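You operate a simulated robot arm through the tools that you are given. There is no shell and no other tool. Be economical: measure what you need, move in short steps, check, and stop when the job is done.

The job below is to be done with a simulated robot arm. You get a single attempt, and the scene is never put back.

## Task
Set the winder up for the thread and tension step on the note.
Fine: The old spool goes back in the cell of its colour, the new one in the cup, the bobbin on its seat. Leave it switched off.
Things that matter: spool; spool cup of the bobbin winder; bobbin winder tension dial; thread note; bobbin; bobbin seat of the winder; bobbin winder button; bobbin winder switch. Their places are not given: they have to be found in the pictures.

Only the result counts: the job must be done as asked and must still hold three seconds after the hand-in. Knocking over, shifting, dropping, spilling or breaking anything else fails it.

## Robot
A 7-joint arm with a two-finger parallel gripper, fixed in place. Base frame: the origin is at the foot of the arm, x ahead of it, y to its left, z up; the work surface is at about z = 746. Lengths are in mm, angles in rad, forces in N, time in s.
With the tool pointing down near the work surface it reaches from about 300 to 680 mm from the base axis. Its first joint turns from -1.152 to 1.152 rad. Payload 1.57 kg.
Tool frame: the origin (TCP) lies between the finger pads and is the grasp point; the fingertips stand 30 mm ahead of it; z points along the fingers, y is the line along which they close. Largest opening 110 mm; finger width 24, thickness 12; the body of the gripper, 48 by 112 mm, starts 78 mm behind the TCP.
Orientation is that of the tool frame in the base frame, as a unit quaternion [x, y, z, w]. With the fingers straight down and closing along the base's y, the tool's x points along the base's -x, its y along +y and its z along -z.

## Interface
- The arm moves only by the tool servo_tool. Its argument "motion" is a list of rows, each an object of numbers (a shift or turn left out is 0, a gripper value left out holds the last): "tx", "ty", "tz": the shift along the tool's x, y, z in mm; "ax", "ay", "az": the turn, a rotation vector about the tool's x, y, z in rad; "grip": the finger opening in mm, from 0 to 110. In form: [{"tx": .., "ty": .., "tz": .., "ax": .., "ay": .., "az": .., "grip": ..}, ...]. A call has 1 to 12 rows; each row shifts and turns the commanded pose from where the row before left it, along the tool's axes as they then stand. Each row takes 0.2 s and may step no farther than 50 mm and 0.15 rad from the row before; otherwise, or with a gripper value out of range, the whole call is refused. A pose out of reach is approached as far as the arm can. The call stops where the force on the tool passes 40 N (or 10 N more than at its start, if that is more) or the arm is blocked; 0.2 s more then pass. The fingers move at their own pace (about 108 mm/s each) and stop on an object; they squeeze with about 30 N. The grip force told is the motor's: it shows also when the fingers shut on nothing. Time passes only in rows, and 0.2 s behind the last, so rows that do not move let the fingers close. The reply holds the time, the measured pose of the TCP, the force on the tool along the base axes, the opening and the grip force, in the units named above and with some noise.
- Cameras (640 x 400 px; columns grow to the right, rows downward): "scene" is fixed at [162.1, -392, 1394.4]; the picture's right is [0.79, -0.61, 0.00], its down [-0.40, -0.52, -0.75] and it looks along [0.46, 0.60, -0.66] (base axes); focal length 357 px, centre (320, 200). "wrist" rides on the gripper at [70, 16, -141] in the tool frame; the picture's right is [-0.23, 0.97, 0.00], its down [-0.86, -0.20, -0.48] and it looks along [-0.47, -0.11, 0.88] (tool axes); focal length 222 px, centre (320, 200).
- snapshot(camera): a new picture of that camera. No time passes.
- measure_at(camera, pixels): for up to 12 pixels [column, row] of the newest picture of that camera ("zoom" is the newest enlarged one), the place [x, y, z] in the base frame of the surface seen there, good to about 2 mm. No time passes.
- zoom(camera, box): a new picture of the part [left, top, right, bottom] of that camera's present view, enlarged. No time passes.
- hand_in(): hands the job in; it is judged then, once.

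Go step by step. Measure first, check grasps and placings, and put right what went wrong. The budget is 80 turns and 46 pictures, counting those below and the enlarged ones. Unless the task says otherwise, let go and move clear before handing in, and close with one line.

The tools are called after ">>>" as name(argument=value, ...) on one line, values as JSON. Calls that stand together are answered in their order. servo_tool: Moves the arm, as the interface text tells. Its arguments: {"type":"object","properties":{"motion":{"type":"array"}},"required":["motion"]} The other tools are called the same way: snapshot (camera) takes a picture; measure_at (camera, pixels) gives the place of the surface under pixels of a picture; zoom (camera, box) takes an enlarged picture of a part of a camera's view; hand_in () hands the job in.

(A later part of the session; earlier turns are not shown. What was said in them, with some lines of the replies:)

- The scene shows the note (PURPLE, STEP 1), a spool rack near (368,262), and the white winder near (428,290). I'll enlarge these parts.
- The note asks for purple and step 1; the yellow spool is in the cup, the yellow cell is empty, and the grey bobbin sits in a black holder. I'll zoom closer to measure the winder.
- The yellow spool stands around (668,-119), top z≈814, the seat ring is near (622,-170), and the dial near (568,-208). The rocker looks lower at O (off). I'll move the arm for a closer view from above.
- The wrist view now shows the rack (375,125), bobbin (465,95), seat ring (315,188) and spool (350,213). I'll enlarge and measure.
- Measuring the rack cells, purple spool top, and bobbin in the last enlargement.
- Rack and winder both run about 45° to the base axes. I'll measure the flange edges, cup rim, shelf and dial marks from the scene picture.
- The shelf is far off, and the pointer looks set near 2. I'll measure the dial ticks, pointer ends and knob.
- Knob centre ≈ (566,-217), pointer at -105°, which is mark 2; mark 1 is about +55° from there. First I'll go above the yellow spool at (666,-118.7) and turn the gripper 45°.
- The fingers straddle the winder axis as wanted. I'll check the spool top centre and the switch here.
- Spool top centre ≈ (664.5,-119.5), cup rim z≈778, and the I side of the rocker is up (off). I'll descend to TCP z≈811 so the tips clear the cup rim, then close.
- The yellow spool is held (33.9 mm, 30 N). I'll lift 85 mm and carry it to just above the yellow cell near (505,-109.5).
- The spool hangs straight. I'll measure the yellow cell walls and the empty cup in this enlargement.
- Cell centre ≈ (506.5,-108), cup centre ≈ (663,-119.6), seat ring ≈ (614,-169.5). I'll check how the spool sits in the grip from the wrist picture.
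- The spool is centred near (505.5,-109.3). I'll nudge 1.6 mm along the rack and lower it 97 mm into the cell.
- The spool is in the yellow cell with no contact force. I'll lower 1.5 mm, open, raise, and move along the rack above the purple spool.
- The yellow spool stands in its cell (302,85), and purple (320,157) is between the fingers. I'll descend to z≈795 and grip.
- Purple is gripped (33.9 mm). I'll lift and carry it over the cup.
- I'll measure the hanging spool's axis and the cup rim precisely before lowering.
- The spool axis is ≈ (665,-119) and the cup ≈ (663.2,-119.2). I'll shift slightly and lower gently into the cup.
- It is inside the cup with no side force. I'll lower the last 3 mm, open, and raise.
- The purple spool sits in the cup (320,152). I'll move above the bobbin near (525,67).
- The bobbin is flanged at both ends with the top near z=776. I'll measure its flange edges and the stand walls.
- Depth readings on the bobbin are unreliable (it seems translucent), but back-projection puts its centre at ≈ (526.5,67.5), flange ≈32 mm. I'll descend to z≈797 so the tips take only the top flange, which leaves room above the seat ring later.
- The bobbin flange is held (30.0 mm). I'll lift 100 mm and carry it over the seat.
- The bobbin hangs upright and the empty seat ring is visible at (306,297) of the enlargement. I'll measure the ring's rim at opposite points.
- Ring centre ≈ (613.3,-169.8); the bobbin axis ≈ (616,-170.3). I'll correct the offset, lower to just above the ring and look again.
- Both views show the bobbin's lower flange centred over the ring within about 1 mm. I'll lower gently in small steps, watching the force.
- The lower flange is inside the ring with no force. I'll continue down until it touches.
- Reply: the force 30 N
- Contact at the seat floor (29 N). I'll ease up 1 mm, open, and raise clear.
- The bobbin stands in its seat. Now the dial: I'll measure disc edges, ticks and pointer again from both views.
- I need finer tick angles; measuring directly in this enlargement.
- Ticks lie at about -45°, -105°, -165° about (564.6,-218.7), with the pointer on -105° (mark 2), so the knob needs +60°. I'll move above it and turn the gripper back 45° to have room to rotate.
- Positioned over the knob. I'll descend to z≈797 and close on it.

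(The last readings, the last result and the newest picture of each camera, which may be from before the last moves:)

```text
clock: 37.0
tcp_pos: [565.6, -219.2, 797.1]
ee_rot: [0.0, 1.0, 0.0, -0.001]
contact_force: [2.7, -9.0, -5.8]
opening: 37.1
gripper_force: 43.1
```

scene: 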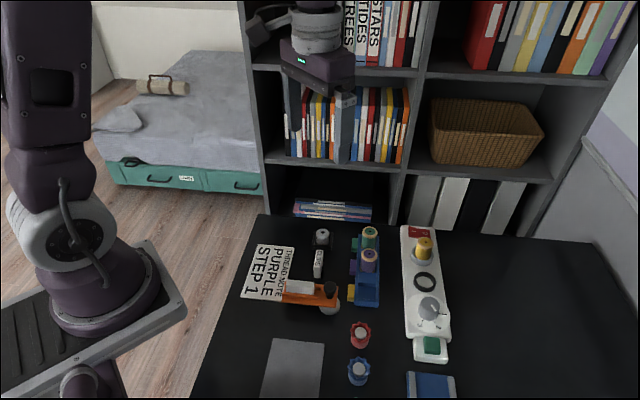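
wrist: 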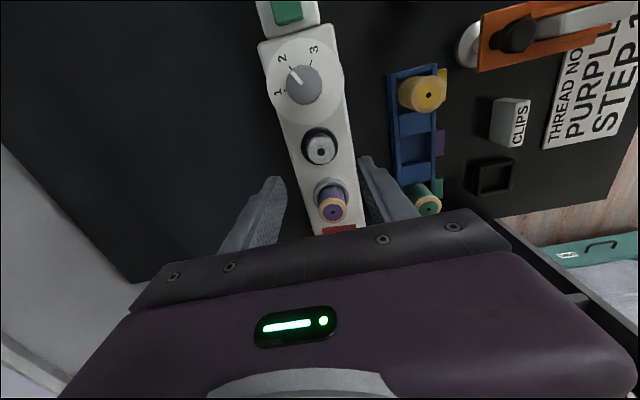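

Gripped on the knob (37 mm) with a small side force toward -y. I'll ease that way slightly, then turn 0.35 rad to test.

>>> servo_tool(motion=[{"ty": -0.8}, {}, {"az": -0.117}, {"az": -0.117}, {"az": -0.117}, {}])

>>> zoom(camera="scene", box=[396, 275, 460, 345])

```text
clock: 38.4
tcp_pos: [566.6, -218.2, 795.7]
ee_rot: [-0.176, 0.984, 0.0, 0.0]
contact_force: [6.5, -3.0, -7.9]
opening: 36.9
gripper_force: 43.0
```

```text
5.71 times, centred on (428, 310) of scene
```

zoom: 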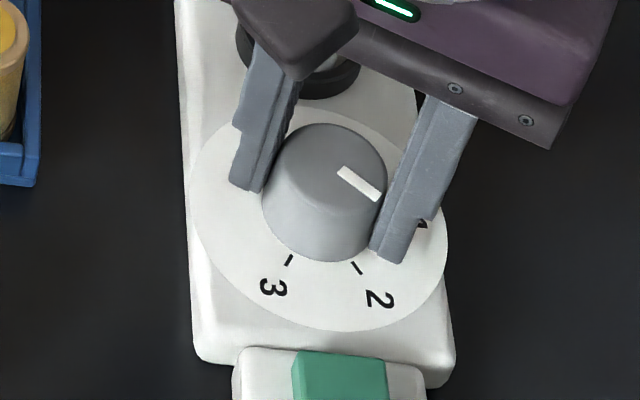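

The pointer follows. I'll check its angle and continue the remaining turn.

>>> measure_at(camera="zoom", pixels=[[342, 171], [374, 195]])

>>> servo_tool(motion=[{"az": -0.116}, {"az": -0.116}, {"az": -0.116}, {"az": -0.116}, {"az": -0.116}, {"az": -0.116}, {}])

>>> zoom(camera="scene", box=[396, 275, 460, 345])

```text
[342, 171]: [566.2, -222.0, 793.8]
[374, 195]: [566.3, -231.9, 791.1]
```

```text
clock: 40.0
tcp_pos: [565.2, -219.4, 797.6]
ee_rot: [-0.5, 0.866, 0.0, 0.001]
contact_force: [13.0, -1.8, -5.2]
opening: 36.8
gripper_force: 43.3
```

```text
5.71 times, centred on (428, 310) of scene
```

zoom: 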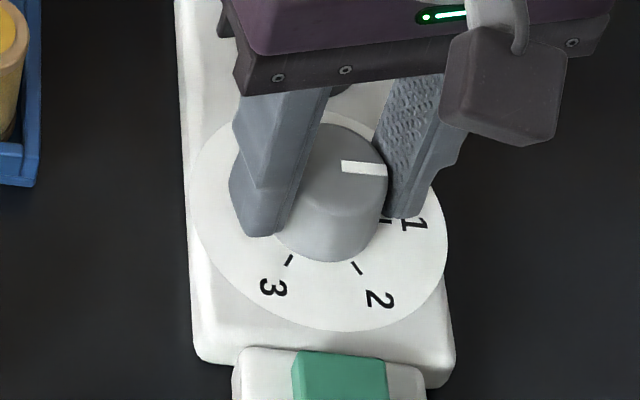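

The pointer now heads toward mark 1; measuring its angle.

>>> measure_at(camera="zoom", pixels=[[345, 166], [381, 170], [390, 221], [355, 268], [289, 260]])

```text
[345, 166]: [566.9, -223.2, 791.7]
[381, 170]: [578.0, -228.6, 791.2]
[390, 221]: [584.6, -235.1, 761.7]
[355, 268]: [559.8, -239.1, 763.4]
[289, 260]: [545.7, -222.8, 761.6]
```

The pointer is close to mark 1, perhaps a few degrees short. I'll release and lift straight up to check from above.

>>> servo_tool(motion=[{"grip": 46}, {"grip": 56}, {}, {"tz": -30}, {"tz": -30}, {"tz": -20}, {}])

>>> zoom(camera="wrist", box=[272, 100, 368, 200])

```text
clock: 41.6
tcp_pos: [565.2, -217.8, 877.2]
ee_rot: [-0.5, 0.866, 0.0, 0.0]
contact_force: [-0.2, 0.6, -0.8]
opening: 56.1
gripper_force: 0.1
```

```text
4.00 times, centred on (320, 150) of wrist
```

zoom: 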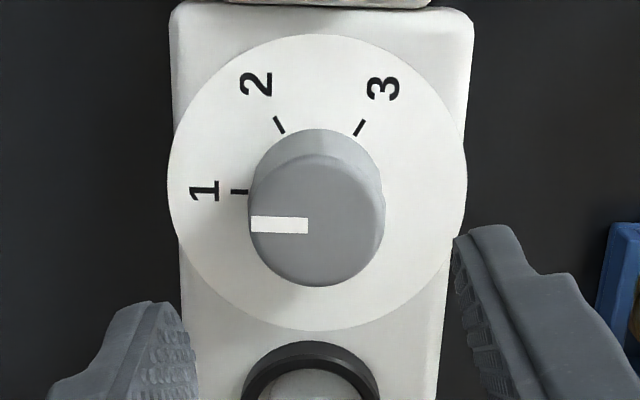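

From above, the pointer (251,223)–(308,226) is parallel to the tick at 1 (232–248,191) within a degree or two, so the dial is on 1. I'll raise the arm clear and take a last look.

>>> servo_tool(motion=[{"tz": -45}, {"tz": -45}, {"tx": 40, "tz": -20}, {"tx": 40, "tz": -20}, {}, {}])

>>> zoom(camera="scene", box=[300, 215, 476, 365])

>>> snapshot(camera="scene")

```text
clock: 43.0
tcp_pos: [525.6, -288.6, 1008.4]
ee_rot: [-0.5, 0.866, 0.0, -0.001]
contact_force: [0.7, -0.1, -0.4]
opening: 56.2
gripper_force: 0.1
```

```text
2.67 times, centred on (388, 290) of scene
```

zoom: 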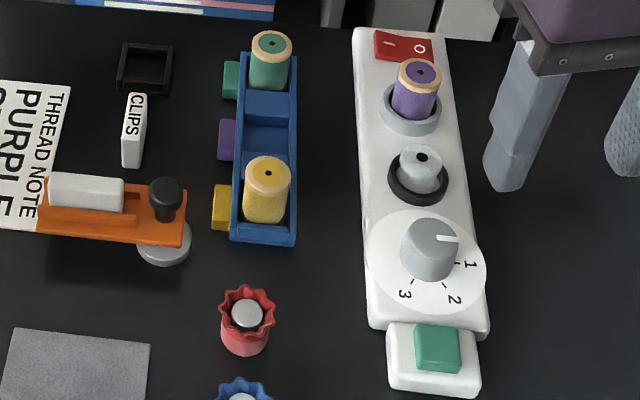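

```text
3 pictures are left
```

scene: 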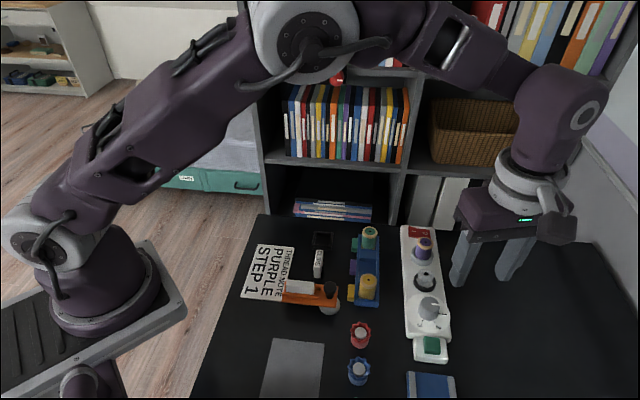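

The last picture shows purple in the cup (416,90), the bobbin in its seat (420,170), yellow in its cell (267,190), the dial at 1, the switch still off, and everything else undisturbed. Handing in.

>>> hand_in()

```text
The job is handed in.
```

The winder is set up as the note asks: the yellow spool is back in the yellow cell, the purple spool is in the cup, the bobbin is on its seat, and the tension dial is at 1. The winder is still switched off.
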